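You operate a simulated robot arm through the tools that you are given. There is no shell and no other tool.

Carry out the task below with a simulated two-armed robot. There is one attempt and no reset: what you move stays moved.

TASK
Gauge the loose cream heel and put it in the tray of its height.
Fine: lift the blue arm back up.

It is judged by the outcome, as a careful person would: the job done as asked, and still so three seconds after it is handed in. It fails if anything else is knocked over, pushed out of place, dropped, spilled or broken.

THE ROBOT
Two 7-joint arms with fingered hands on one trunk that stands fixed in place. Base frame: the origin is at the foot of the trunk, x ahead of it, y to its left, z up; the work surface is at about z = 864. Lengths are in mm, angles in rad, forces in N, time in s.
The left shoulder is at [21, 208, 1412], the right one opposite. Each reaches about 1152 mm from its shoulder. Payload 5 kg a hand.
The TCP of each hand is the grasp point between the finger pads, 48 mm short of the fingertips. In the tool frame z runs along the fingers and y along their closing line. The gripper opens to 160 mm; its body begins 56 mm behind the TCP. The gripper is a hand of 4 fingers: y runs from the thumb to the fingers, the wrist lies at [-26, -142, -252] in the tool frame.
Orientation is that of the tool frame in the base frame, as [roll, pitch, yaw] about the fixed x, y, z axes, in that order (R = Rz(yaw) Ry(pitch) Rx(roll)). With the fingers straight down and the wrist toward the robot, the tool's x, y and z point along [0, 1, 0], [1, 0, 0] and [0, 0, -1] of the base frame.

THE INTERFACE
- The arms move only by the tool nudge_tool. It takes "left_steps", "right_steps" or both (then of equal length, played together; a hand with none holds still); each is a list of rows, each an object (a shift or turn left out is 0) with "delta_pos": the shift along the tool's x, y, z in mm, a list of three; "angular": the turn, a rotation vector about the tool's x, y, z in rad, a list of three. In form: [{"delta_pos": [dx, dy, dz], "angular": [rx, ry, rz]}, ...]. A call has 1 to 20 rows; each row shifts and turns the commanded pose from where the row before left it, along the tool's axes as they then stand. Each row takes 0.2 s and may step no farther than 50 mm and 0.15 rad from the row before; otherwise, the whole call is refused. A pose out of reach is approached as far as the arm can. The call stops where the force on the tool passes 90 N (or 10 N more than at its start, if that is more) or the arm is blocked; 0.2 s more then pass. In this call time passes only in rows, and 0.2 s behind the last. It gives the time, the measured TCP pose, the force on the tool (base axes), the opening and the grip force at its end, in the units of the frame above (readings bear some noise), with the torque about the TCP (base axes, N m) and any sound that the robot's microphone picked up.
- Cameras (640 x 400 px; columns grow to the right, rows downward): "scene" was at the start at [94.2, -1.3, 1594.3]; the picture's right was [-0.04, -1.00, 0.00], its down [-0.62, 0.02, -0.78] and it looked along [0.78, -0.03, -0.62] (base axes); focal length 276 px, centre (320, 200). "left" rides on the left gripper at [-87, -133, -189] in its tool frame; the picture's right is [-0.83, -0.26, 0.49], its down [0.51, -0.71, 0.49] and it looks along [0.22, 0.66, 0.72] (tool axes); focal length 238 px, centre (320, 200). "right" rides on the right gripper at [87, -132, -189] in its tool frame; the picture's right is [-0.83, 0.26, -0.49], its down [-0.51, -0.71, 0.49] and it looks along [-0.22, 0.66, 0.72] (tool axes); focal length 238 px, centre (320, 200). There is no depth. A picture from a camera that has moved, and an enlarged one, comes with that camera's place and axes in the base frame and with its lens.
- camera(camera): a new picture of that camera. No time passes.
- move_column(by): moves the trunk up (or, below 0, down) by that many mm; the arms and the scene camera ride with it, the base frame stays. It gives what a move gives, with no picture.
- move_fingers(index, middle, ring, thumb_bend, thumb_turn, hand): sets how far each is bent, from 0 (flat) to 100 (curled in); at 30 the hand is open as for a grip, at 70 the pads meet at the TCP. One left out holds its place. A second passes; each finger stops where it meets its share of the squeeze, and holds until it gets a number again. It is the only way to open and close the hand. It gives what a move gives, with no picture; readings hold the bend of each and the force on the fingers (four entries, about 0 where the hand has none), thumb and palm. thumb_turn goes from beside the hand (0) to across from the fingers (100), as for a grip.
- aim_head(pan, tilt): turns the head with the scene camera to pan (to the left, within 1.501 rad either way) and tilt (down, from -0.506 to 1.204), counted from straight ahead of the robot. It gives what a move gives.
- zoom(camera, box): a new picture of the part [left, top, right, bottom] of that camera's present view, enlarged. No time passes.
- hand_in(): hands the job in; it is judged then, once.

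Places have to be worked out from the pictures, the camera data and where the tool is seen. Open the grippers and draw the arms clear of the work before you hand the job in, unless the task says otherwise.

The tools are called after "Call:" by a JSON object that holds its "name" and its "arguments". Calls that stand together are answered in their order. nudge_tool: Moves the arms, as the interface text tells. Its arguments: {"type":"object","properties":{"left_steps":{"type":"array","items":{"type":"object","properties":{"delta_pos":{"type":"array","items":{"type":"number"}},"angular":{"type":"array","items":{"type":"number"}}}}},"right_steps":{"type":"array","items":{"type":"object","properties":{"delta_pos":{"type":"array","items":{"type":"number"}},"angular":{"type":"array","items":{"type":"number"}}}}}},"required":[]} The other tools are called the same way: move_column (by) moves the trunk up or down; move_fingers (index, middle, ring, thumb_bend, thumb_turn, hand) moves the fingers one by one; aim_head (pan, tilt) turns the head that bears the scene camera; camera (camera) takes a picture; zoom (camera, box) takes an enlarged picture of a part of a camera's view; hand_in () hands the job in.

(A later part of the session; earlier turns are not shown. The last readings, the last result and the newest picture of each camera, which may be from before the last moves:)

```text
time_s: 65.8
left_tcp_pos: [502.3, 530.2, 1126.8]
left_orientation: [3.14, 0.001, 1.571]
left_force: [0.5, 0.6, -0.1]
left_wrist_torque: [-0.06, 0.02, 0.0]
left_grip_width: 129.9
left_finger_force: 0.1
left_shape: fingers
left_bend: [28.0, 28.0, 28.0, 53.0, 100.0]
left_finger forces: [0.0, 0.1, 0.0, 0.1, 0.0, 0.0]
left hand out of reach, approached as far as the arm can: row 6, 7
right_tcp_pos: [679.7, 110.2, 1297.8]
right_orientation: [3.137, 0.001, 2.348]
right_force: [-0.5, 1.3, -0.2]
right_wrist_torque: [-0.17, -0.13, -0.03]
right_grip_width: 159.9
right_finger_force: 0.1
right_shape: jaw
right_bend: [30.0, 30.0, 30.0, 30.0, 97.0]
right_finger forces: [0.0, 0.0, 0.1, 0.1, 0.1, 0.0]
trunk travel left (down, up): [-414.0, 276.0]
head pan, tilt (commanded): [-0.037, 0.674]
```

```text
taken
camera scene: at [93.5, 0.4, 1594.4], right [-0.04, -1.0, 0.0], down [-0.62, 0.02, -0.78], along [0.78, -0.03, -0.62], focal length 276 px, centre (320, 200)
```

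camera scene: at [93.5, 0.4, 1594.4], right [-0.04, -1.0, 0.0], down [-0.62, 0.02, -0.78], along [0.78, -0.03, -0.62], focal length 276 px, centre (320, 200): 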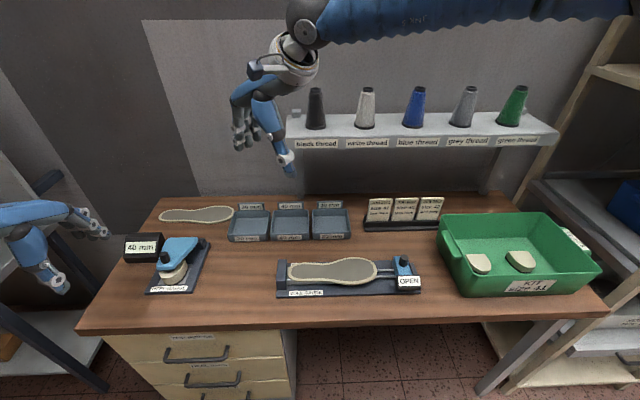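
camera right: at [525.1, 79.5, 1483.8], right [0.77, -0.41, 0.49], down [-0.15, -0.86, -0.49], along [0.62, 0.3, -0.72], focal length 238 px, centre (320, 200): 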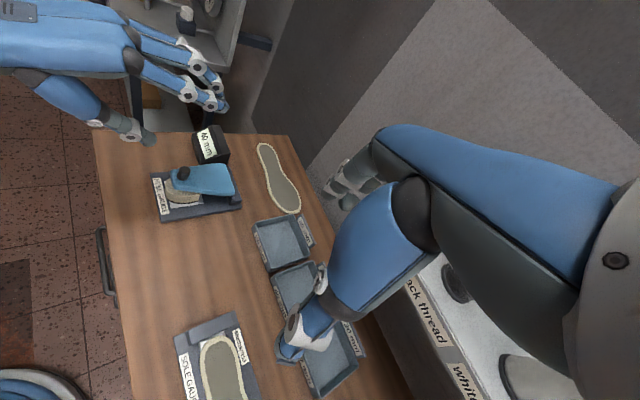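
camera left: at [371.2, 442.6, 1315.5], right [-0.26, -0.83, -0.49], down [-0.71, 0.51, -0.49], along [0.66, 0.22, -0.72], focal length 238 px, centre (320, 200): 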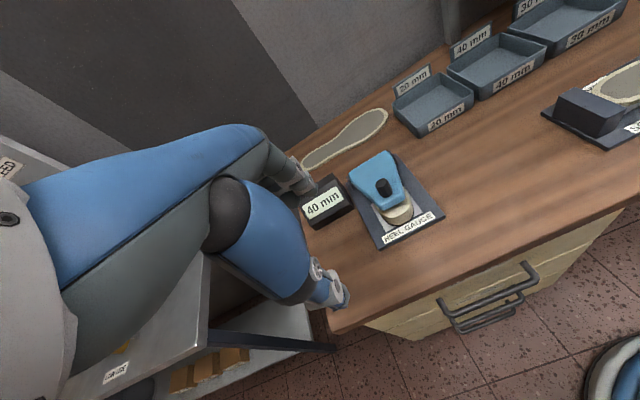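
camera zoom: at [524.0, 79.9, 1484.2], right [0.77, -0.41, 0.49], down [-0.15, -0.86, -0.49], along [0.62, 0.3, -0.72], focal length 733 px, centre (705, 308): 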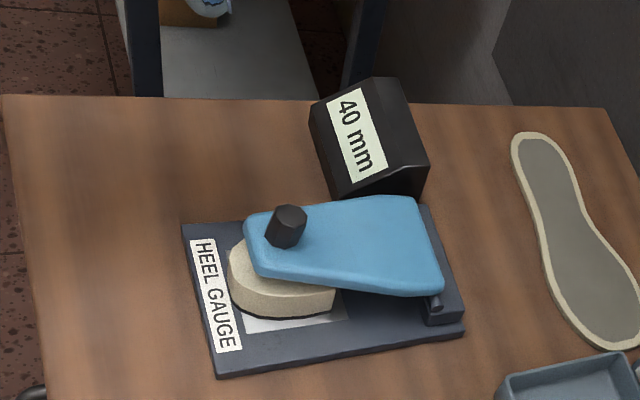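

Everything is intact and the gauge reads 40 mm again. Next I'll raise the left hand a bit more and turn the right hand a further 45° at its safe height, so its palm points to the left.

Call:
{"name": "nudge_tool", "arguments": {"left_steps": [{"delta_pos": [0, 0, -20]}, {"delta_pos": [0, 0, -20]}, {"delta_pos": [0, 0, -20]}, {"delta_pos": [0, 0, -20]}, {"delta_pos": [0, 0, 0]}, {"delta_pos": [0, 0, 0]}], "right_steps": [{"angular": [0, 0, -0.132]}, {"angular": [0, 0, -0.132]}, {"angular": [0, 0, -0.132]}, {"angular": [0, 0, -0.132]}, {"angular": [0, 0, -0.132]}, {"angular": [0, 0, -0.133]}]}}

Call:
{"name": "move_fingers", "arguments": {"hand": "right", "index": 50, "middle": 50, "ring": 35, "thumb_bend": 50, "thumb_turn": 100}}

Call:
{"name": "camera", "arguments": {"camera": "scene"}}

Call:
{"name": "camera", "arguments": {"camera": "right"}}

```text
time_s: 67.2
left_tcp_pos: [504.4, 528.4, 1207.0]
left_orientation: [-3.14, 0.0, 1.572]
left_force: [0.1, -0.7, 0.4]
left_wrist_torque: [0.01, -0.03, 0.01]
left_grip_width: 129.8
left_finger_force: 0.0
left_shape: fingers
left_bend: [28.0, 28.0, 28.0, 53.0, 100.0]
left_finger forces: [0.0, 0.0, 0.0, 0.0, 0.0, 0.0]
right_tcp_pos: [680.2, 108.4, 1297.3]
right_orientation: [3.137, 0.0, 2.612]
right_force: [-0.1, 0.2, 0.7]
right_wrist_torque: [-0.01, -0.11, -0.01]
right_grip_width: 159.8
right_finger_force: 0.0
right_shape: jaw
right_bend: [30.0, 30.0, 30.0, 30.0, 97.0]
right_finger forces: [0.1, 0.0, 0.0, 0.1, 0.0, 0.1]
right hand out of reach, approached as far as the arm can: row 3, 4, 5, 6
trunk travel left (down, up): [-414.0, 276.0]
head pan, tilt (commanded): [-0.037, 0.674]
```

```text
time_s: 68.2
left_tcp_pos: [505.2, 528.8, 1208.0]
left_orientation: [-3.141, 0.001, 1.572]
left_force: [0.1, 0.3, 0.3]
left_wrist_torque: [0.0, -0.01, -0.01]
left_grip_width: 129.7
left_finger_force: 0.0
left_shape: fingers
left_bend: [28.0, 28.0, 28.0, 53.0, 100.0]
left_finger forces: [0.1, 0.1, 0.1, 0.1, 0.0, 0.0]
right_tcp_pos: [678.0, 107.7, 1296.5]
right_orientation: [3.137, 0.002, 2.612]
right_force: [-0.2, 0.9, -0.7]
right_wrist_torque: [0.03, -0.02, -0.02]
right_grip_width: 91.6
right_finger_force: 0.1
right_shape: fingers
right_bend: [50.0, 50.0, 35.0, 50.0, 100.0]
right_finger forces: [0.1, 0.0, 0.0, 0.0, 0.0, 0.1]
trunk travel left (down, up): [-414.0, 276.0]
head pan, tilt (commanded): [-0.037, 0.674]
```

```text
taken
camera scene: at [94.0, -1.2, 1594.3], right [-0.04, -1.0, 0.0], down [-0.62, 0.02, -0.78], along [0.78, -0.03, -0.62], focal length 276 px, centre (320, 200)
```

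scene: 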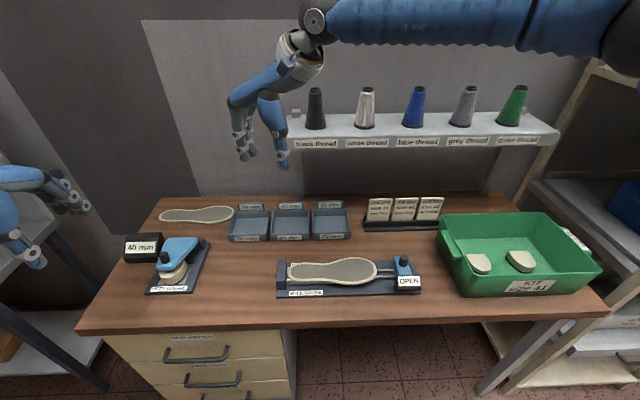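

```text
taken
camera right: at [538.3, 38.9, 1484.5], right [0.85, -0.2, 0.49], down [0.08, -0.87, -0.49], along [0.52, 0.46, -0.72], focal length 238 px, centre (320, 200)
```

right: 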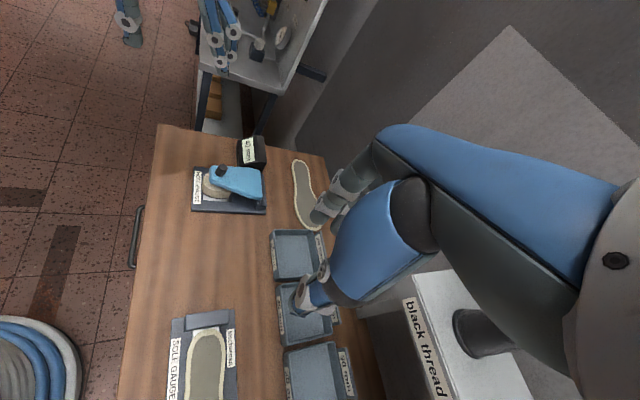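

The right hand could turn only to about 60° here. I'll test a small move to see how the hand's axes now stand before carrying it over.

Call:
{"name": "nudge_tool", "arguments": {"right_steps": [{"delta_pos": [0, 30, 0]}]}}

```text
time_s: 68.6
left_tcp_pos: [505.4, 530.8, 1205.7]
left_orientation: [-3.139, 0.004, 1.571]
left_force: [0.1, 0.9, -0.5]
left_wrist_torque: [-0.18, 0.08, -0.01]
left_grip_width: 129.6
left_finger_force: 0.0
left_shape: fingers
left_bend: [28.0, 28.0, 28.0, 53.0, 100.0]
left_finger forces: [0.1, 0.0, 0.0, 0.0, 0.1, 0.1]
right_tcp_pos: [695.6, 135.5, 1293.6]
right_orientation: [-3.142, 0.001, 2.607]
right_force: [1.6, 1.0, 0.1]
right_wrist_torque: [-0.12, 0.13, -0.03]
right_grip_width: 91.0
right_finger_force: 0.0
right_shape: fingers
right_bend: [50.0, 50.0, 35.0, 50.0, 100.0]
right_finger forces: [0.0, 0.1, 0.1, 0.1, 0.1, 0.0]
trunk travel left (down, up): [-414.0, 276.0]
head pan, tilt (commanded): [-0.037, 0.674]
```

The axes follow the reached pose, good. I'll carry the right hand across to a point above and to the right of the gauge, still high.

Call:
{"name": "nudge_tool", "arguments": {"right_steps": [{"delta_pos": [23.6, 24.5, 0]}, {"delta_pos": [23.6, 24.5, 0]}, {"delta_pos": [23.6, 24.5, 0]}, {"delta_pos": [23.6, 24.5, 10]}, {"delta_pos": [23.6, 24.5, 20]}, {"delta_pos": [23.6, 24.5, 20]}, {"delta_pos": [23.6, 24.5, 20]}, {"delta_pos": [23.3, 24.4, 23]}]}}

Call:
{"name": "camera", "arguments": {"camera": "scene"}}

Call:
{"name": "camera", "arguments": {"camera": "right"}}

Call:
{"name": "camera", "arguments": {"camera": "left"}}

```text
time_s: 70.4
left_tcp_pos: [502.7, 529.6, 1207.3]
left_orientation: [-3.141, 0.001, 1.571]
left_force: [0.0, 2.0, -0.2]
left_wrist_torque: [-0.09, -0.1, 0.01]
left_grip_width: 129.8
left_finger_force: 0.0
left_shape: fingers
left_bend: [28.0, 28.0, 28.0, 53.0, 100.0]
left_finger forces: [0.0, 0.0, 0.0, 0.1, 0.1, 0.0]
right_tcp_pos: [630.6, 400.9, 1204.6]
right_orientation: [3.14, 0.004, 2.611]
right_force: [1.2, -0.9, 0.1]
right_wrist_torque: [0.03, 0.13, 0.03]
right_grip_width: 91.4
right_finger_force: 0.0
right_shape: fingers
right_bend: [50.0, 50.0, 35.0, 50.0, 100.0]
right_finger forces: [0.0, 0.0, 0.0, 0.0, 0.1, 0.0]
trunk travel left (down, up): [-414.0, 276.0]
head pan, tilt (commanded): [-0.037, 0.674]
```

```text
taken
camera scene: at [93.9, 0.9, 1594.3], right [-0.04, -1.0, 0.0], down [-0.62, 0.02, -0.78], along [0.78, -0.03, -0.62], focal length 276 px, centre (320, 200)
```

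scene: 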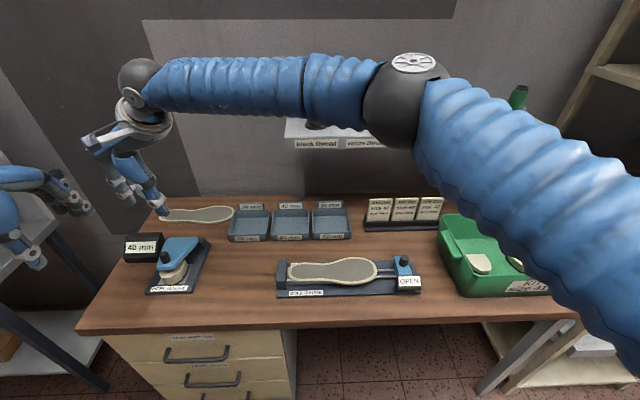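

```text
taken
camera right: at [489.9, 332.1, 1392.7], right [0.85, -0.2, 0.49], down [0.08, -0.87, -0.49], along [0.52, 0.45, -0.72], focal length 238 px, centre (320, 200)
```

right: 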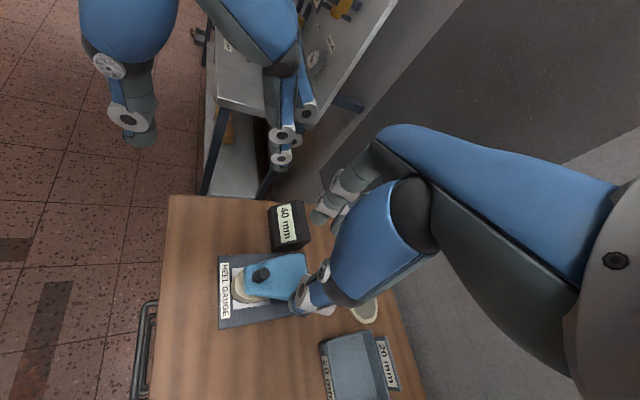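

```text
taken
camera left: at [371.6, 442.9, 1396.5], right [-0.26, -0.84, -0.49], down [-0.71, 0.51, -0.49], along [0.66, 0.22, -0.72], focal length 238 px, centre (320, 200)
```

left: 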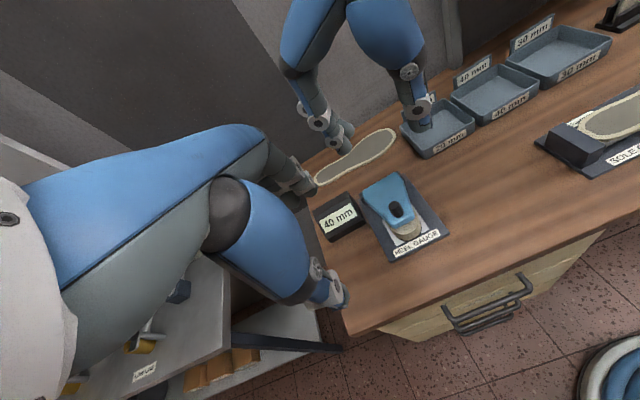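

The right hand is above and right of the gauge with the left hand clear. I'll try turning it a little further so the pinch lies across the gauge.

Call:
{"name": "nudge_tool", "arguments": {"right_steps": [{"angular": [0, 0, -0.12]}, {"angular": [0, 0, -0.12]}, {"angular": [0, 0, -0.12]}]}}

Call:
{"name": "camera", "arguments": {"camera": "right"}}

```text
time_s: 71.2
left_tcp_pos: [504.4, 529.4, 1207.4]
left_orientation: [3.141, 0.001, 1.571]
left_force: [1.1, -0.1, 0.0]
left_wrist_torque: [-0.03, 0.04, 0.02]
left_grip_width: 129.5
left_finger_force: 0.1
left_shape: fingers
left_bend: [28.0, 28.0, 28.0, 53.0, 100.0]
left_finger forces: [0.0, 0.1, 0.0, 0.0, 0.1, 0.1]
right_tcp_pos: [631.9, 398.7, 1205.8]
right_orientation: [3.139, 0.003, 2.67]
right_force: [-0.6, -0.1, 0.5]
right_wrist_torque: [0.04, 0.01, 0.02]
right_grip_width: 91.1
right_finger_force: 0.1
right_shape: fingers
right_bend: [50.0, 50.0, 35.0, 50.0, 100.0]
right_finger forces: [0.0, 0.1, 0.0, 0.0, 0.0, 0.1]
right hand out of reach, approached as far as the arm can: row 1, 2, 3
trunk travel left (down, up): [-414.0, 276.0]
head pan, tilt (commanded): [-0.037, 0.674]
```

```text
taken
camera right: at [494.8, 321.6, 1392.7], right [0.86, -0.15, 0.49], down [0.13, -0.86, -0.49], along [0.49, 0.49, -0.72], focal length 238 px, centre (320, 200)
```

right: 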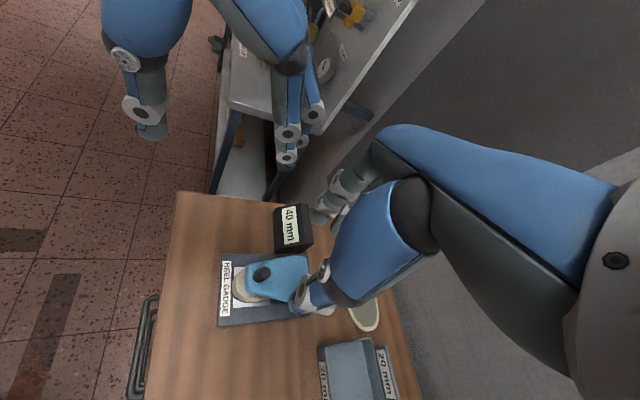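

The yaw limit here is about 63°, which is enough. I'll back off slightly from the limit and bring the right hand over the knob at z≈1100 to check alignment.

Call:
{"name": "nudge_tool", "arguments": {"right_steps": [{"angular": [0, 0, 0.05]}, {"delta_pos": [5, 9.5, 25]}, {"delta_pos": [5, 9.5, 25]}, {"delta_pos": [5, 9.6, 25]}, {"delta_pos": [0, 0, 25]}]}}

Call:
{"name": "camera", "arguments": {"camera": "right"}}

Call:
{"name": "zoom", "arguments": {"camera": "left", "box": [300, 90, 480, 280]}}

Call:
{"name": "zoom", "arguments": {"camera": "scene", "box": [80, 130, 240, 310]}}

```text
time_s: 72.4
left_tcp_pos: [504.7, 529.7, 1207.2]
left_orientation: [-3.14, 0.0, 1.571]
left_force: [0.2, -0.2, 0.2]
left_wrist_torque: [0.01, 0.02, 0.01]
left_grip_width: 129.6
left_finger_force: 0.1
left_shape: fingers
left_bend: [28.0, 28.0, 28.0, 53.0, 100.0]
left_finger forces: [0.1, 0.1, 0.0, 0.0, 0.0, 0.0]
right_tcp_pos: [634.1, 432.2, 1103.2]
right_orientation: [3.138, 0.0, 2.619]
right_force: [0.2, -0.1, 0.3]
right_wrist_torque: [0.03, 0.07, 0.01]
right_grip_width: 91.4
right_finger_force: 0.0
right_shape: fingers
right_bend: [50.0, 50.0, 35.0, 50.0, 100.0]
right_finger forces: [0.0, 0.0, 0.1, 0.0, 0.0, 0.1]
trunk travel left (down, up): [-414.0, 276.0]
head pan, tilt (commanded): [-0.037, 0.674]
```

```text
taken
camera right: at [493.5, 360.6, 1291.8], right [0.85, -0.19, 0.49], down [0.09, -0.87, -0.49], along [0.52, 0.46, -0.72], focal length 238 px, centre (320, 200)
```

right: 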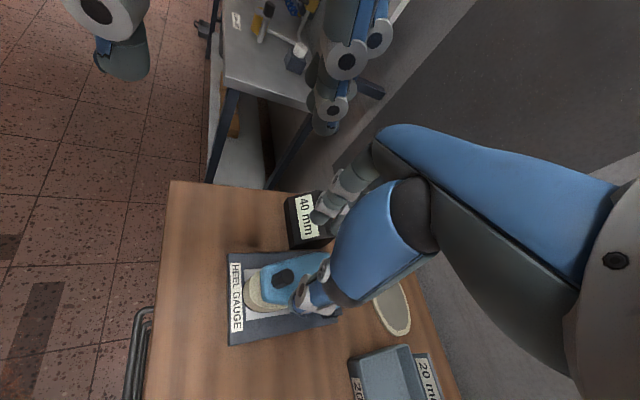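

```text
2.11 times, centred on (390, 185) of left
camera zoom: at [372.5, 441.1, 1397.0], right [-0.26, -0.83, -0.49], down [-0.71, 0.51, -0.49], along [0.66, 0.22, -0.72], focal length 502 px, centre (173, 232)
```

zoom: 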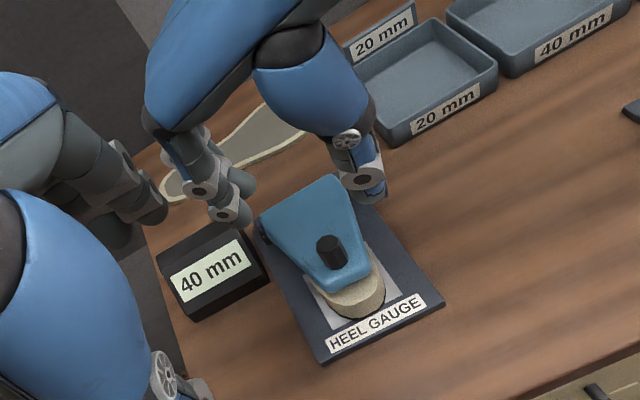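

```text
2.22 times, centred on (160, 220) of scene
camera zoom: at [94.9, -1.1, 1594.3], right [-0.04, -1.0, 0.0], down [-0.62, 0.02, -0.78], along [0.78, -0.03, -0.63], focal length 612 px, centre (676, 156)
```

zoom: 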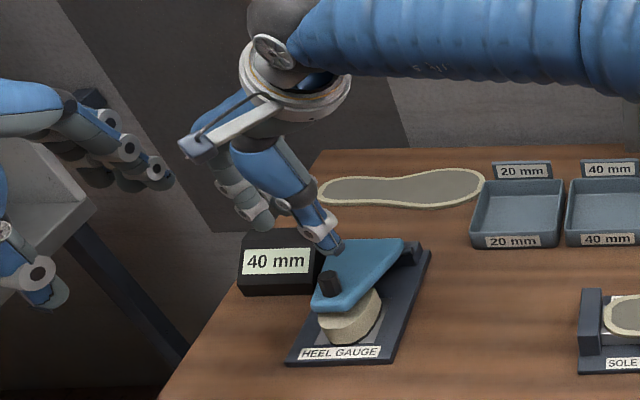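

The thumb is to the right and the fingers to the left of the knob, nicely straddling it. I'll descend toward the knob, stopping just above pinch height to check.

Call:
{"name": "nudge_tool", "arguments": {"right_steps": [{"delta_pos": [0, 0, 20]}, {"delta_pos": [0, 0, 20]}, {"delta_pos": [0, 0, 20]}]}}

Call:
{"name": "zoom", "arguments": {"camera": "right", "box": [200, 180, 400, 360]}}

Call:
{"name": "zoom", "arguments": {"camera": "left", "box": [330, 140, 460, 270]}}

Call:
{"name": "zoom", "arguments": {"camera": "scene", "box": [120, 190, 220, 300]}}

```text
time_s: 73.2
left_tcp_pos: [503.2, 529.0, 1207.5]
left_orientation: [3.141, 0.0, 1.571]
left_force: [0.7, 0.1, -0.3]
left_wrist_torque: [-0.05, 0.0, 0.01]
left_grip_width: 129.7
left_finger_force: 0.0
left_shape: fingers
left_bend: [28.0, 28.0, 28.0, 53.0, 100.0]
left_finger forces: [0.0, 0.0, 0.0, 0.0, 0.0, 0.0]
right_tcp_pos: [633.6, 432.3, 1044.6]
right_orientation: [3.138, 0.001, 2.618]
right_force: [0.4, 0.0, 0.8]
right_wrist_torque: [0.0, 0.04, 0.01]
right_grip_width: 91.1
right_finger_force: 0.1
right_shape: fingers
right_bend: [50.0, 50.0, 35.0, 50.0, 100.0]
right_finger forces: [0.0, 0.0, 0.2, 0.1, 0.1, 0.0]
trunk travel left (down, up): [-414.0, 276.0]
head pan, tilt (commanded): [-0.037, 0.674]
```

```text
2.22 times, centred on (300, 270) of right
camera zoom: at [494.1, 360.7, 1231.6], right [0.85, -0.19, 0.49], down [0.09, -0.87, -0.49], along [0.52, 0.46, -0.72], focal length 530 px, centre (364, 44)
```

zoom: 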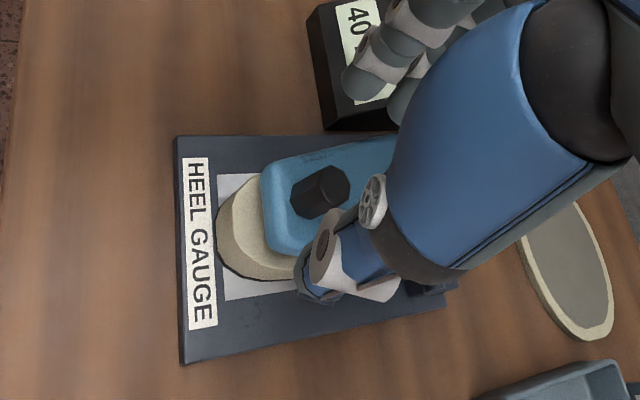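

```text
3.08 times, centred on (395, 205) of left
camera zoom: at [372.0, 441.6, 1396.9], right [-0.26, -0.83, -0.49], down [-0.71, 0.51, -0.49], along [0.66, 0.22, -0.72], focal length 733 px, centre (89, 185)
```

zoom: 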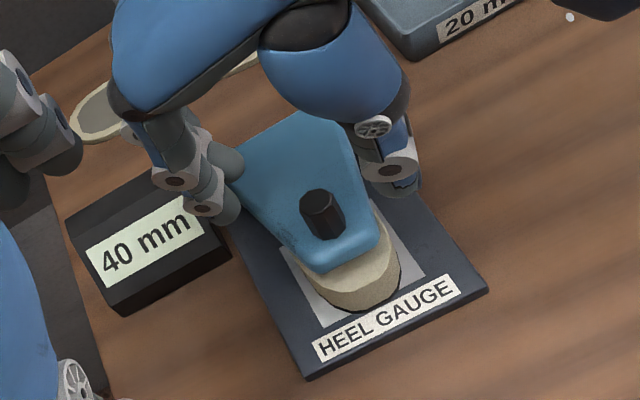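

```text
3.64 times, centred on (170, 245) of scene
camera zoom: at [94.5, -0.7, 1594.3], right [-0.04, -1.0, 0.0], down [-0.62, 0.02, -0.78], along [0.78, -0.03, -0.62], focal length 1002 px, centre (866, 36)
```

zoom: 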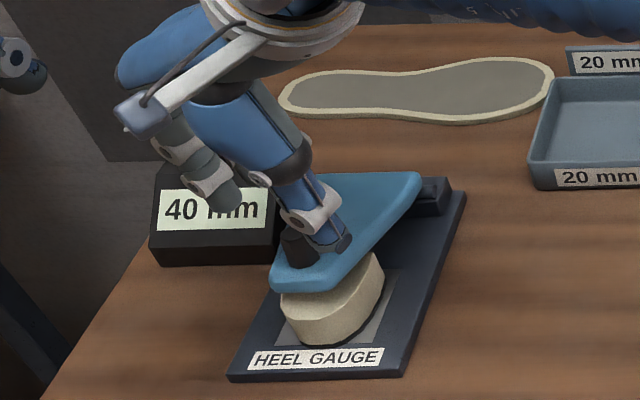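

Alignment looks right. I descend the last 32 mm to pinch height and start closing the thumb, index and middle gradually.

Call:
{"name": "nudge_tool", "arguments": {"right_steps": [{"delta_pos": [0, 0, 12]}, {"delta_pos": [0, 0, 12]}, {"delta_pos": [0, 0, 7]}]}}

Call:
{"name": "move_fingers", "arguments": {"hand": "right", "index": 58, "middle": 58, "ring": 40, "thumb_bend": 58}}

Call:
{"name": "zoom", "arguments": {"camera": "right", "box": [200, 180, 400, 360]}}

Call:
{"name": "zoom", "arguments": {"camera": "left", "box": [330, 140, 460, 270]}}

```text
time_s: 74.0
left_tcp_pos: [504.3, 528.6, 1207.5]
left_orientation: [-3.141, -0.001, 1.57]
left_force: [0.3, -0.1, -0.2]
left_wrist_torque: [0.05, 0.04, 0.02]
left_grip_width: 129.7
left_finger_force: 0.2
left_shape: fingers
left_bend: [28.0, 28.0, 28.0, 53.0, 100.0]
left_finger forces: [0.0, 0.1, 0.1, 0.1, 0.0, 0.0]
right_tcp_pos: [641.5, 423.4, 1011.1]
right_orientation: [3.138, 0.001, 2.62]
right_force: [-1.0, 0.8, 0.4]
right_wrist_torque: [0.0, 0.01, -0.01]
right_grip_width: 91.3
right_finger_force: 0.2
right_shape: fingers
right_bend: [50.0, 50.0, 35.0, 50.0, 100.0]
right_finger forces: [0.0, 0.1, 0.0, 0.0, 0.0, 0.0]
right hand out of reach, approached as far as the arm can: row 1, 3
trunk travel left (down, up): [-414.0, 276.0]
head pan, tilt (commanded): [-0.037, 0.674]
```

```text
time_s: 75.0
left_tcp_pos: [505.0, 529.0, 1206.1]
left_orientation: [3.141, 0.0, 1.571]
left_force: [-0.4, 0.7, 0.5]
left_wrist_torque: [0.01, -0.01, 0.05]
left_grip_width: 129.8
left_finger_force: 0.0
left_shape: fingers
left_bend: [28.0, 28.0, 28.0, 53.0, 100.0]
left_finger forces: [0.0, 0.0, 0.0, 0.1, 0.0, 0.1]
right_tcp_pos: [639.7, 425.0, 1010.6]
right_orientation: [3.138, 0.003, 2.622]
right_force: [0.8, -0.3, 0.2]
right_wrist_torque: [0.01, -0.01, 0.03]
right_grip_width: 63.7
right_finger_force: 0.0
right_shape: fingers
right_bend: [57.0, 57.0, 40.0, 57.0, 100.0]
right_finger forces: [0.0, 0.1, 0.0, 0.0, 0.1, 0.0]
trunk travel left (down, up): [-414.0, 276.0]
head pan, tilt (commanded): [-0.037, 0.674]
```

```text
2.22 times, centred on (300, 270) of right
camera zoom: at [499.8, 352.9, 1199.0], right [0.85, -0.19, 0.49], down [0.09, -0.87, -0.49], along [0.52, 0.46, -0.72], focal length 530 px, centre (364, 44)
```

zoom: 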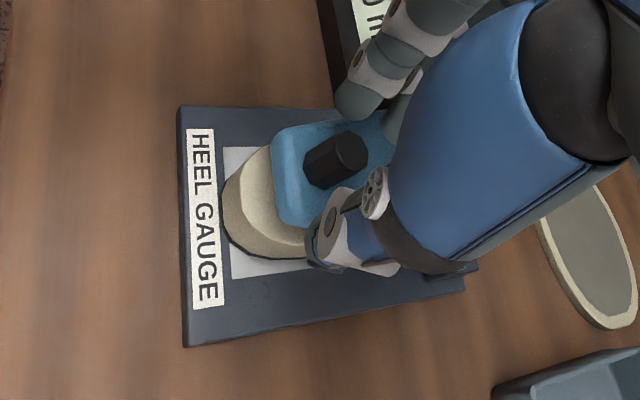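

```text
3.08 times, centred on (395, 205) of left
camera zoom: at [371.8, 441.3, 1397.1], right [-0.26, -0.83, -0.49], down [-0.71, 0.51, -0.49], along [0.66, 0.22, -0.72], focal length 733 px, centre (89, 185)
```

zoom: 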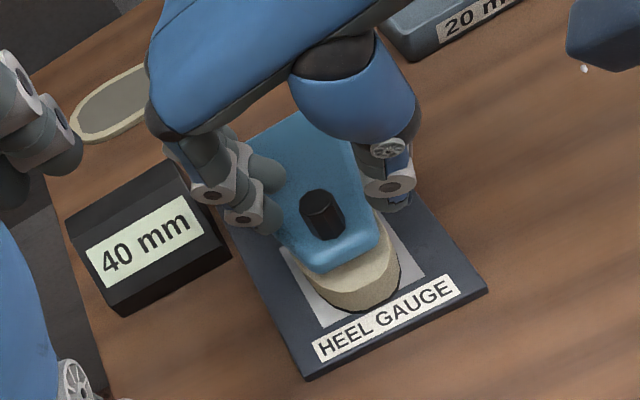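

The right arm is at the edge of its reach here, so it couldn't follow the knob's arc. I'll open the right hand, lift it straight off, and bring it back to the right; then test whether the left hand can turn sideways for the same pinch.

Call:
{"name": "move_fingers", "arguments": {"hand": "right", "index": 48, "middle": 48, "ring": 35, "thumb_bend": 48}}

Call:
{"name": "nudge_tool", "arguments": {"right_steps": [{"delta_pos": [0, 0, -20]}, {"delta_pos": [0, 0, -30]}, {"delta_pos": [0, 0, -40]}, {"delta_pos": [0, 0, -40]}, {"delta_pos": [0, 0, -40]}, {"delta_pos": [-25, -25, -20]}, {"delta_pos": [-25, -25, -20]}, {"delta_pos": [-25, -25, -20]}, {"delta_pos": [-25, -25, -20]}, {"delta_pos": [-25, -25, 0]}, {"delta_pos": [-25, -25, 0]}, {"delta_pos": [-25, -25, 0]}, {"delta_pos": [-25, -25, 0]}]}}

Call:
{"name": "camera", "arguments": {"camera": "scene"}}

```text
time_s: 76.0
left_tcp_pos: [504.7, 530.0, 1208.1]
left_orientation: [3.141, 0.002, 1.572]
left_force: [-0.4, 0.3, -0.1]
left_wrist_torque: [-0.03, -0.02, 0.0]
left_grip_width: 129.7
left_finger_force: 0.0
left_shape: fingers
left_bend: [28.0, 28.0, 28.0, 53.0, 100.0]
left_finger forces: [0.1, 0.1, 0.1, 0.0, 0.0, 0.1]
right_tcp_pos: [641.0, 424.6, 1009.9]
right_orientation: [3.138, 0.001, 2.62]
right_force: [0.1, 0.5, -0.2]
right_wrist_torque: [0.0, -0.01, -0.02]
right_grip_width: 98.6
right_finger_force: 0.0
right_shape: fingers
right_bend: [48.0, 48.0, 35.0, 48.0, 100.0]
right_finger forces: [0.1, 0.0, 0.1, 0.0, 0.1, 0.0]
trunk travel left (down, up): [-414.0, 276.0]
head pan, tilt (commanded): [-0.037, 0.674]
```

```text
time_s: 78.8
left_tcp_pos: [504.7, 529.9, 1206.9]
left_orientation: [-3.141, 0.001, 1.571]
left_force: [0.4, 0.1, -0.5]
left_wrist_torque: [-0.06, 0.0, 0.03]
left_grip_width: 129.8
left_finger_force: 0.1
left_shape: fingers
left_bend: [28.0, 28.0, 28.0, 53.0, 100.0]
left_finger forces: [0.0, 0.0, 0.0, 0.1, 0.0, 0.0]
right_tcp_pos: [707.6, 174.0, 1259.4]
right_orientation: [3.141, 0.003, 2.621]
right_force: [0.3, 0.9, 0.6]
right_wrist_torque: [-0.04, 0.05, -0.02]
right_grip_width: 98.5
right_finger_force: 0.1
right_shape: fingers
right_bend: [48.0, 48.0, 35.0, 48.0, 100.0]
right_finger forces: [0.0, 0.0, 0.0, 0.0, 0.1, 0.1]
right hand out of reach, approached as far as the arm can: row 13
trunk travel left (down, up): [-414.0, 276.0]
head pan, tilt (commanded): [-0.037, 0.674]
```

```text
taken
camera scene: at [94.4, -0.2, 1594.3], right [-0.04, -1.0, 0.0], down [-0.62, 0.02, -0.78], along [0.78, -0.03, -0.62], focal length 276 px, centre (320, 200)
```

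scene: 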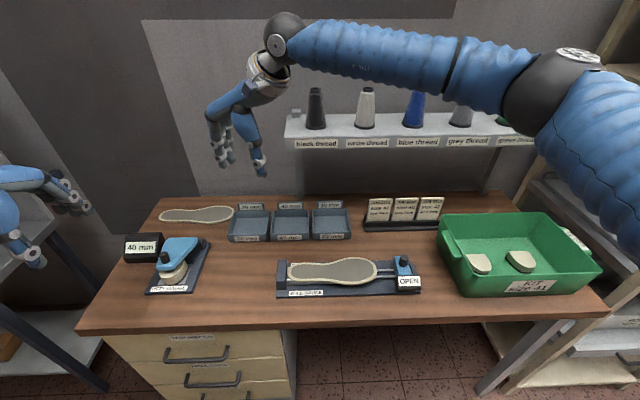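

The scene is intact. Now I'll move the left hand over the gauge at a safe height and test turning its palm outward (to the left).

Call:
{"name": "nudge_tool", "arguments": {"left_steps": [{"delta_pos": [-20, 27, 0]}, {"delta_pos": [-20, 27, 0]}, {"delta_pos": [-20, 27, 0]}, {"delta_pos": [-20, 27, 0]}, {"delta_pos": [-20, 27, 0]}, {"angular": [0, 0, -0.13]}, {"angular": [0, 0, -0.13]}, {"angular": [0, 0, -0.13]}, {"angular": [0, 0, -0.13]}, {"angular": [0, 0, -0.13]}, {"angular": [0, 0, -0.13]}, {"angular": [0, 0, -0.13]}, {"angular": [0, 0, -0.13]}]}}

Call:
{"name": "camera", "arguments": {"camera": "scene"}}

Call:
{"name": "camera", "arguments": {"camera": "left"}}

```text
time_s: 81.6
left_tcp_pos: [638.8, 428.9, 1207.5]
left_orientation: [3.141, 0.0, 2.613]
left_force: [0.3, 1.2, 0.6]
left_wrist_torque: [-0.01, 0.0, -0.02]
left_grip_width: 129.4
left_finger_force: 0.0
left_shape: fingers
left_bend: [28.0, 28.0, 28.0, 53.0, 100.0]
left_finger forces: [0.0, 0.1, 0.0, 0.0, 0.0, 0.1]
right_tcp_pos: [708.4, 172.2, 1257.6]
right_orientation: [3.137, 0.002, 2.62]
right_force: [-0.7, -0.8, -0.1]
right_wrist_torque: [0.0, -0.01, 0.0]
right_grip_width: 98.5
right_finger_force: 0.0
right_shape: fingers
right_bend: [48.0, 48.0, 35.0, 48.0, 100.0]
right_finger forces: [0.1, 0.0, 0.0, 0.1, 0.1, 0.1]
trunk travel left (down, up): [-414.0, 276.0]
head pan, tilt (commanded): [-0.037, 0.674]
```

```text
taken
camera scene: at [94.7, -1.5, 1594.3], right [-0.04, -1.0, 0.0], down [-0.62, 0.02, -0.78], along [0.78, -0.03, -0.63], focal length 276 px, centre (320, 200)
```

scene: 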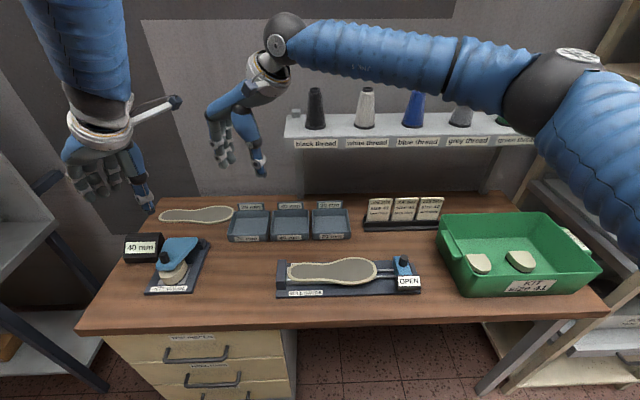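

```text
taken
camera left: at [647.6, 269.7, 1396.6], right [0.59, -0.64, -0.49], down [-0.79, -0.36, -0.49], along [0.14, 0.68, -0.72], focal length 238 px, centre (320, 200)
```

left: 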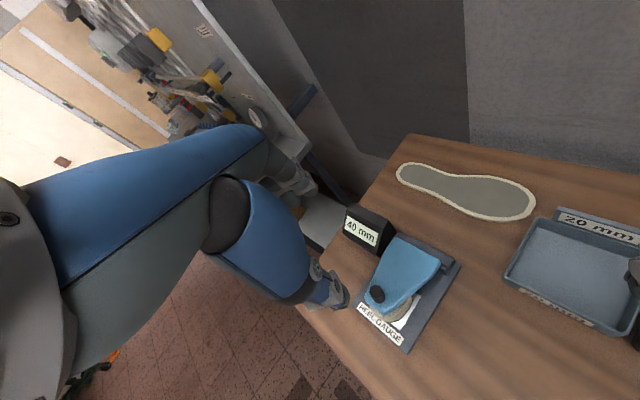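

The left hand turned a full 60° with no trouble. I'll continue to 90°, set thumb and index for a pinch with the other fingers open, and check.

Call:
{"name": "nudge_tool", "arguments": {"left_steps": [{"angular": [0, 0, -0.13]}, {"angular": [0, 0, -0.13]}, {"angular": [0, 0, -0.13]}, {"angular": [0, 0, -0.13]}]}}

Call:
{"name": "move_fingers", "arguments": {"hand": "left", "index": 50, "middle": 30, "ring": 30, "thumb_bend": 50, "thumb_turn": 100}}

Call:
{"name": "camera", "arguments": {"camera": "left"}}

Call:
{"name": "zoom", "arguments": {"camera": "scene", "box": [60, 80, 240, 310]}}

Call:
{"name": "camera", "arguments": {"camera": "right"}}

```text
time_s: 82.6
left_tcp_pos: [638.7, 429.0, 1206.7]
left_orientation: [3.14, -0.001, 3.133]
left_force: [0.0, -0.6, 0.2]
left_wrist_torque: [0.01, 0.01, 0.01]
left_grip_width: 129.4
left_finger_force: 0.1
left_shape: fingers
left_bend: [28.0, 28.0, 28.0, 53.0, 100.0]
left_finger forces: [0.1, 0.0, 0.1, 0.0, 0.0, 0.1]
right_tcp_pos: [708.7, 173.0, 1259.7]
right_orientation: [3.137, 0.001, 2.618]
right_force: [0.7, -0.6, -0.9]
right_wrist_torque: [0.01, 0.05, 0.01]
right_grip_width: 98.8
right_finger_force: 0.1
right_shape: fingers
right_bend: [48.0, 48.0, 35.0, 48.0, 100.0]
right_finger forces: [0.0, 0.1, 0.1, 0.1, 0.1, 0.0]
trunk travel left (down, up): [-414.0, 276.0]
head pan, tilt (commanded): [-0.037, 0.674]
```

```text
time_s: 83.6
left_tcp_pos: [637.7, 428.3, 1206.5]
left_orientation: [-3.141, 0.001, 3.13]
left_force: [-0.3, -0.5, -0.4]
left_wrist_torque: [0.0, -0.01, 0.02]
left_grip_width: 91.0
left_finger_force: 0.0
left_shape: fingers
left_bend: [50.0, 30.0, 30.0, 50.0, 100.0]
left_finger forces: [0.0, 0.0, 0.0, 0.0, 0.0, 0.0]
right_tcp_pos: [708.5, 172.0, 1258.8]
right_orientation: [3.138, 0.003, 2.62]
right_force: [-0.4, -0.3, 0.2]
right_wrist_torque: [-0.01, 0.01, 0.02]
right_grip_width: 98.9
right_finger_force: 0.1
right_shape: fingers
right_bend: [48.0, 48.0, 35.0, 48.0, 100.0]
right_finger forces: [0.0, 0.0, 0.0, 0.0, 0.1, 0.1]
trunk travel left (down, up): [-414.0, 276.0]
head pan, tilt (commanded): [-0.037, 0.674]
```

```text
taken
camera left: at [724.7, 294.6, 1396.7], right [0.83, -0.27, -0.49], down [-0.51, -0.7, -0.49], along [-0.21, 0.66, -0.72], focal length 238 px, centre (320, 200)
```

left: 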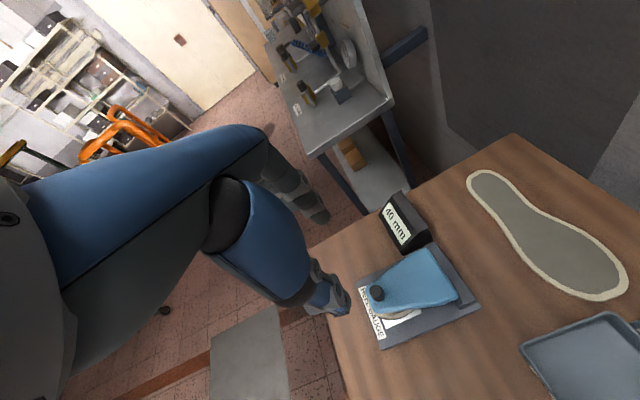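

```text
1.74 times, centred on (150, 195) of scene
camera zoom: at [94.5, -1.3, 1594.3], right [-0.04, -1.0, 0.0], down [-0.62, 0.02, -0.78], along [0.78, -0.03, -0.62], focal length 479 px, centre (616, 209)
```

zoom: 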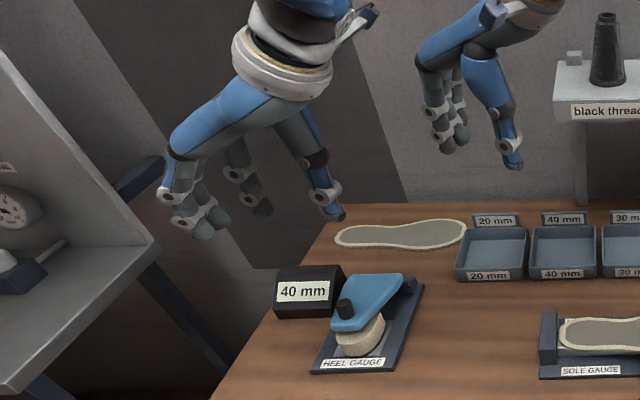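

```text
taken
camera right: at [567.2, 101.6, 1446.8], right [0.85, -0.19, 0.49], down [0.09, -0.87, -0.49], along [0.52, 0.46, -0.72], focal length 238 px, centre (320, 200)
```

right: 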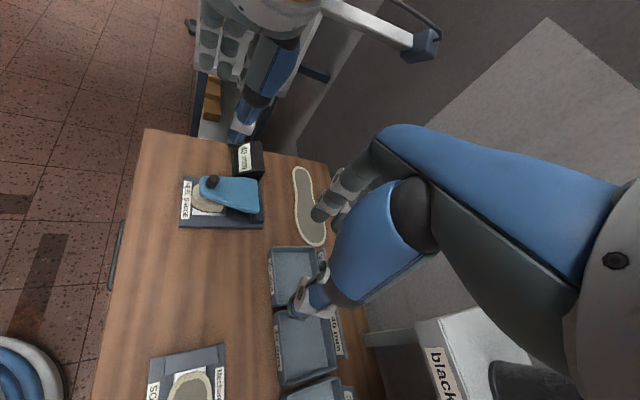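

The left hand now sits across the gauge with the thumb on the right and the index on the left. I'll move the right hand farther away to make room, and test in free air that the left hand can reach the far end of the knob's arc in this pose.

Call:
{"name": "nudge_tool", "arguments": {"right_steps": [{"delta_pos": [-1, -34, -6]}, {"delta_pos": [-1, -34, -6]}, {"delta_pos": [-1, -34, -6]}, {"delta_pos": [-1, -34, -6]}, {"delta_pos": [-1, -34, -6]}]}}

Call:
{"name": "nudge_tool", "arguments": {"left_steps": [{"delta_pos": [-30, 0, 10]}, {"delta_pos": [-30, 0, 10]}, {"delta_pos": [-30, 0, 10]}, {"delta_pos": [-30, 0, 10]}, {"delta_pos": [-30, 0, 10]}, {"delta_pos": [-15, 0, 10]}]}}

Call:
{"name": "camera", "arguments": {"camera": "right"}}

```text
time_s: 84.8
left_tcp_pos: [637.5, 427.9, 1208.0]
left_orientation: [3.141, 0.0, 3.132]
left_force: [-0.4, -0.9, 0.1]
left_wrist_torque: [0.08, -0.04, 0.0]
left_grip_width: 91.1
left_finger_force: 0.0
left_shape: fingers
left_bend: [50.0, 30.0, 30.0, 50.0, 100.0]
left_finger forces: [0.0, 0.1, 0.1, 0.1, 0.0, 0.0]
right_tcp_pos: [626.5, 20.7, 1291.4]
right_orientation: [3.138, 0.001, 2.62]
right_force: [-0.7, -0.8, -0.1]
right_wrist_torque: [0.03, -0.11, -0.02]
right_grip_width: 99.1
right_finger_force: 0.1
right_shape: fingers
right_bend: [48.0, 48.0, 35.0, 48.0, 100.0]
right_finger forces: [0.1, 0.0, 0.1, 0.0, 0.0, 0.0]
trunk travel left (down, up): [-414.0, 276.0]
head pan, tilt (commanded): [-0.037, 0.674]
```

```text
time_s: 86.2
left_tcp_pos: [804.9, 429.6, 1146.4]
left_orientation: [3.141, 0.0, 3.131]
left_force: [0.3, -0.9, -0.3]
left_wrist_torque: [-0.03, -0.02, 0.04]
left_grip_width: 90.7
left_finger_force: 0.1
left_shape: fingers
left_bend: [50.0, 30.0, 30.0, 50.0, 100.0]
left_finger forces: [0.0, 0.1, 0.0, 0.1, 0.0, 0.1]
right_tcp_pos: [627.2, 22.8, 1290.7]
right_orientation: [3.14, 0.001, 2.622]
right_force: [0.2, -0.2, -0.4]
right_wrist_torque: [0.01, -0.01, 0.0]
right_grip_width: 98.7
right_finger_force: 0.2
right_shape: fingers
right_bend: [48.0, 48.0, 35.0, 48.0, 100.0]
right_finger forces: [0.1, 0.1, 0.0, 0.0, 0.0, 0.1]
trunk travel left (down, up): [-414.0, 276.0]
head pan, tilt (commanded): [-0.037, 0.674]
```

```text
taken
camera right: at [486.9, -49.6, 1478.6], right [0.85, -0.19, 0.49], down [0.09, -0.87, -0.49], along [0.52, 0.46, -0.72], focal length 238 px, centre (320, 200)
```

right: 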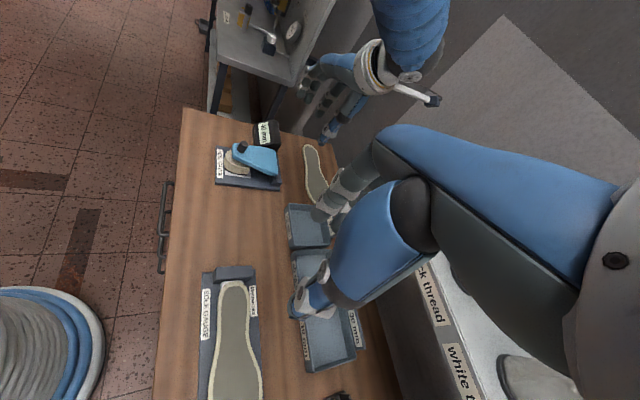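

Reach is fine over the whole arc. Now back over the knob and down to pinch height, in steps.

Call:
{"name": "nudge_tool", "arguments": {"left_steps": [{"delta_pos": [34, 0, 0]}, {"delta_pos": [34, 0, 0]}, {"delta_pos": [34, 0, 0]}, {"delta_pos": [34, 0, 0]}, {"delta_pos": [34.5, -1, 0]}, {"delta_pos": [0, 0, 25]}, {"delta_pos": [0, 0, 25]}, {"delta_pos": [0, 0, 25]}, {"delta_pos": [0, 0, 20]}]}}

Call:
{"name": "zoom", "arguments": {"camera": "left", "box": [260, 170, 460, 370]}}

Call:
{"name": "zoom", "arguments": {"camera": "scene", "box": [110, 180, 230, 300]}}

Call:
{"name": "zoom", "arguments": {"camera": "right", "box": [190, 80, 310, 200]}}

```text
time_s: 88.2
left_tcp_pos: [633.0, 428.0, 1051.0]
left_orientation: [3.141, 0.001, 3.132]
left_force: [1.2, -0.2, 0.2]
left_wrist_torque: [-0.02, 0.06, 0.01]
left_grip_width: 91.1
left_finger_force: 0.0
left_shape: fingers
left_bend: [50.0, 30.0, 30.0, 50.0, 100.0]
left_finger forces: [0.0, 0.0, 0.1, 0.1, 0.0, 0.1]
right_tcp_pos: [627.1, 22.5, 1290.6]
right_orientation: [3.14, 0.003, 2.621]
right_force: [0.5, 0.1, 1.1]
right_wrist_torque: [0.04, 0.02, -0.01]
right_grip_width: 98.6
right_finger_force: 0.0
right_shape: fingers
right_bend: [48.0, 48.0, 35.0, 48.0, 100.0]
right_finger forces: [0.0, 0.1, 0.1, 0.0, 0.1, 0.0]
trunk travel left (down, up): [-414.0, 276.0]
head pan, tilt (commanded): [-0.037, 0.674]
```

```text
2.00 times, centred on (360, 270) of left
camera zoom: at [719.1, 293.8, 1241.1], right [0.83, -0.27, -0.49], down [-0.51, -0.7, -0.49], along [-0.21, 0.66, -0.72], focal length 477 px, centre (240, 60)
```

zoom: 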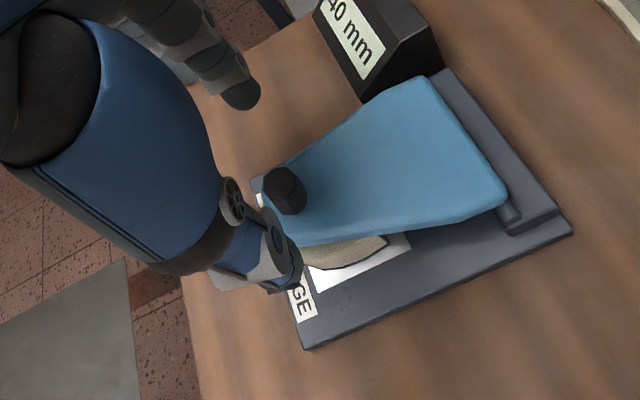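

```text
3.33 times, centred on (170, 240) of scene
camera zoom: at [95.2, -1.4, 1594.2], right [-0.04, -1.0, 0.0], down [-0.62, 0.02, -0.78], along [0.78, -0.03, -0.63], focal length 919 px, centre (820, 67)
```

zoom: 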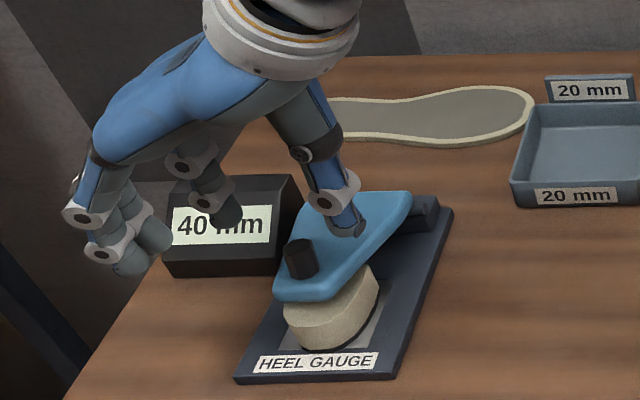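

```text
3.33 times, centred on (250, 140) of right
camera zoom: at [487.0, -49.6, 1478.5], right [0.85, -0.19, 0.49], down [0.09, -0.87, -0.49], along [0.52, 0.46, -0.72], focal length 794 px, centre (553, 400)
```

zoom: 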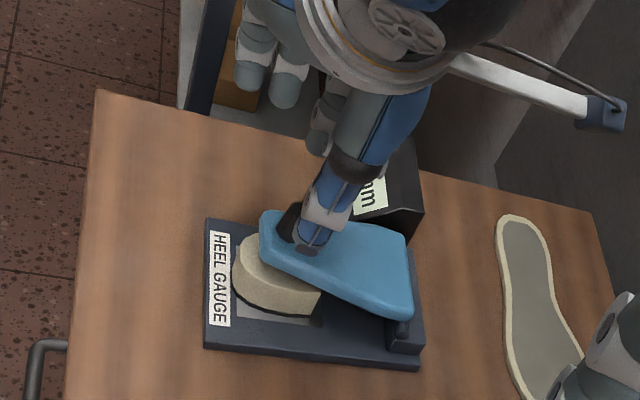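

Thumb and index straddle the knob well. Descending the last 38 mm to pinch height.

Call:
{"name": "nudge_tool", "arguments": {"left_steps": [{"delta_pos": [-2, 0, 13]}, {"delta_pos": [0, 0, 13]}, {"delta_pos": [0, 0, 12]}]}}

Call:
{"name": "move_fingers", "arguments": {"hand": "left", "index": 60, "thumb_bend": 60}}

Call:
{"name": "zoom", "arguments": {"camera": "left", "box": [260, 170, 420, 330]}}

Call:
{"name": "zoom", "arguments": {"camera": "scene", "box": [120, 200, 220, 300]}}

```text
time_s: 89.0
left_tcp_pos: [634.8, 429.0, 1013.6]
left_orientation: [3.141, -0.001, 3.133]
left_force: [-0.3, 0.9, 0.2]
left_wrist_torque: [-0.02, 0.02, -0.03]
left_grip_width: 90.7
left_finger_force: 0.1
left_shape: fingers
left_bend: [50.0, 30.0, 30.0, 50.0, 100.0]
left_finger forces: [0.0, 0.0, 0.1, 0.0, 0.1, 0.0]
right_tcp_pos: [627.3, 21.8, 1290.7]
right_orientation: [3.138, 0.003, 2.621]
right_force: [0.0, -0.6, 0.3]
right_wrist_torque: [0.01, 0.01, -0.01]
right_grip_width: 98.8
right_finger_force: 0.0
right_shape: fingers
right_bend: [48.0, 48.0, 35.0, 48.0, 100.0]
right_finger forces: [0.1, 0.0, 0.1, 0.1, 0.0, 0.0]
trunk travel left (down, up): [-414.0, 276.0]
head pan, tilt (commanded): [-0.037, 0.674]
```

```text
time_s: 90.0
left_tcp_pos: [635.3, 428.8, 1013.9]
left_orientation: [3.141, -0.001, 3.131]
left_force: [0.1, 0.1, 0.1]
left_wrist_torque: [-0.02, 0.05, 0.0]
left_grip_width: 51.7
left_finger_force: 0.1
left_shape: fingers
left_bend: [60.0, 30.0, 30.0, 60.0, 100.0]
left_finger forces: [0.1, 0.0, 0.0, 0.0, 0.0, 0.0]
right_tcp_pos: [627.0, 20.6, 1290.7]
right_orientation: [3.139, 0.001, 2.623]
right_force: [0.1, -0.1, -0.3]
right_wrist_torque: [-0.01, 0.04, -0.01]
right_grip_width: 99.0
right_finger_force: 0.0
right_shape: fingers
right_bend: [48.0, 48.0, 35.0, 48.0, 100.0]
right_finger forces: [0.1, 0.1, 0.0, 0.0, 0.0, 0.1]
trunk travel left (down, up): [-414.0, 276.0]
head pan, tilt (commanded): [-0.037, 0.674]
```

```text
2.50 times, centred on (340, 250) of left
camera zoom: at [720.7, 293.6, 1203.7], right [0.83, -0.27, -0.49], down [-0.51, -0.7, -0.49], along [-0.21, 0.66, -0.72], focal length 596 px, centre (270, 75)
```

zoom: 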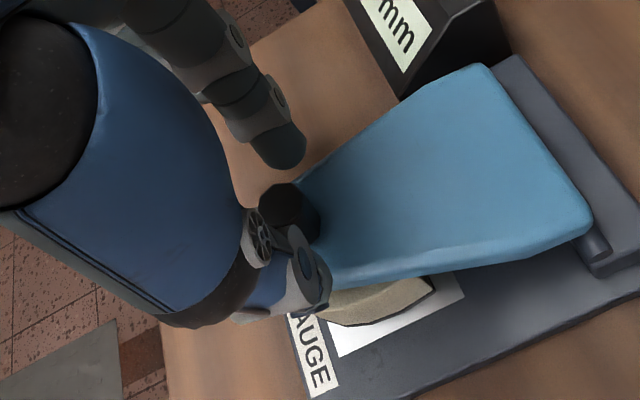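

```text
4.00 times, centred on (170, 250) of scene
camera zoom: at [94.4, -1.4, 1594.3], right [-0.04, -1.0, 0.0], down [-0.62, 0.02, -0.78], along [0.78, -0.03, -0.62], focal length 1103 px, centre (920, 0)
```

zoom: 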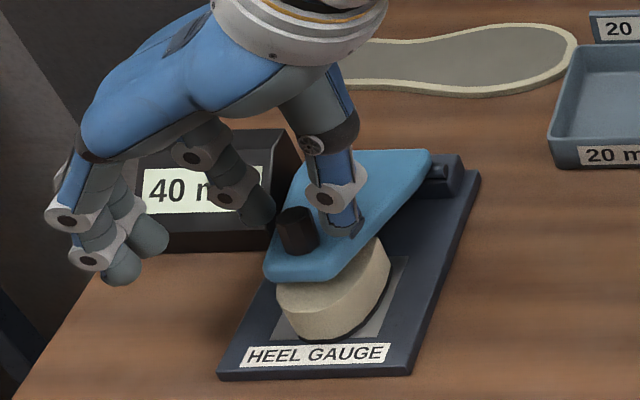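

Index and thumb are close on both sides of the knob, with the thumb slightly farther. Closing further until both make contact.

Call:
{"name": "move_fingers", "arguments": {"hand": "left", "index": 63, "thumb_bend": 66}}

Call:
{"name": "zoom", "arguments": {"camera": "scene", "box": [120, 200, 220, 300]}}

Call:
{"name": "zoom", "arguments": {"camera": "left", "box": [260, 170, 420, 330]}}

```text
time_s: 91.0
left_tcp_pos: [635.6, 427.2, 1013.7]
left_orientation: [-3.141, 0.001, 3.131]
left_force: [0.3, -1.5, 0.0]
left_wrist_torque: [-0.04, 0.01, 0.03]
left_grip_width: 35.4
left_finger_force: 0.0
left_shape: fingers
left_bend: [63.0, 30.0, 30.0, 65.0, 100.0]
left_finger forces: [0.1, 0.0, 0.1, 0.1, 0.9, 0.1]
right_tcp_pos: [626.9, 21.9, 1290.8]
right_orientation: [3.138, 0.002, 2.622]
right_force: [-0.3, -0.5, -0.5]
right_wrist_torque: [-0.02, 0.0, 0.0]
right_grip_width: 98.9
right_finger_force: 0.0
right_shape: fingers
right_bend: [48.0, 48.0, 35.0, 48.0, 100.0]
right_finger forces: [0.0, 0.0, 0.0, 0.0, 0.0, 0.1]
trunk travel left (down, up): [-414.0, 276.0]
head pan, tilt (commanded): [-0.037, 0.674]
```

```text
4.00 times, centred on (170, 250) of scene
camera zoom: at [94.3, -1.5, 1594.3], right [-0.04, -1.0, 0.0], down [-0.62, 0.02, -0.78], along [0.78, -0.03, -0.62], focal length 1103 px, centre (920, 0)
```

zoom: 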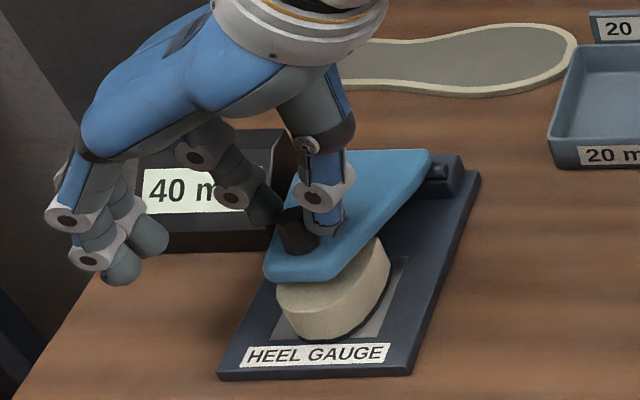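

```text
2.50 times, centred on (340, 250) of left
camera zoom: at [720.7, 293.4, 1203.8], right [0.83, -0.27, -0.49], down [-0.51, -0.7, -0.49], along [-0.21, 0.66, -0.72], focal length 596 px, centre (270, 75)
```

zoom: 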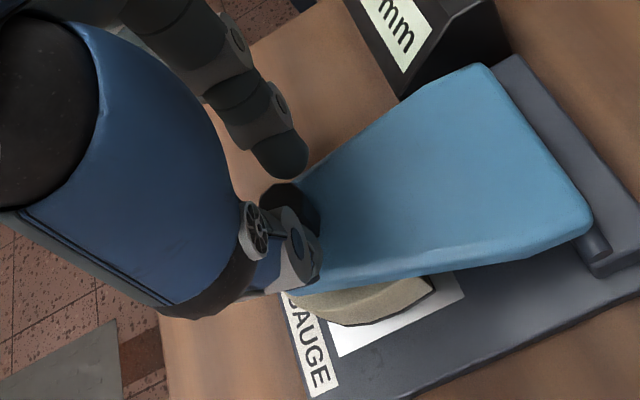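

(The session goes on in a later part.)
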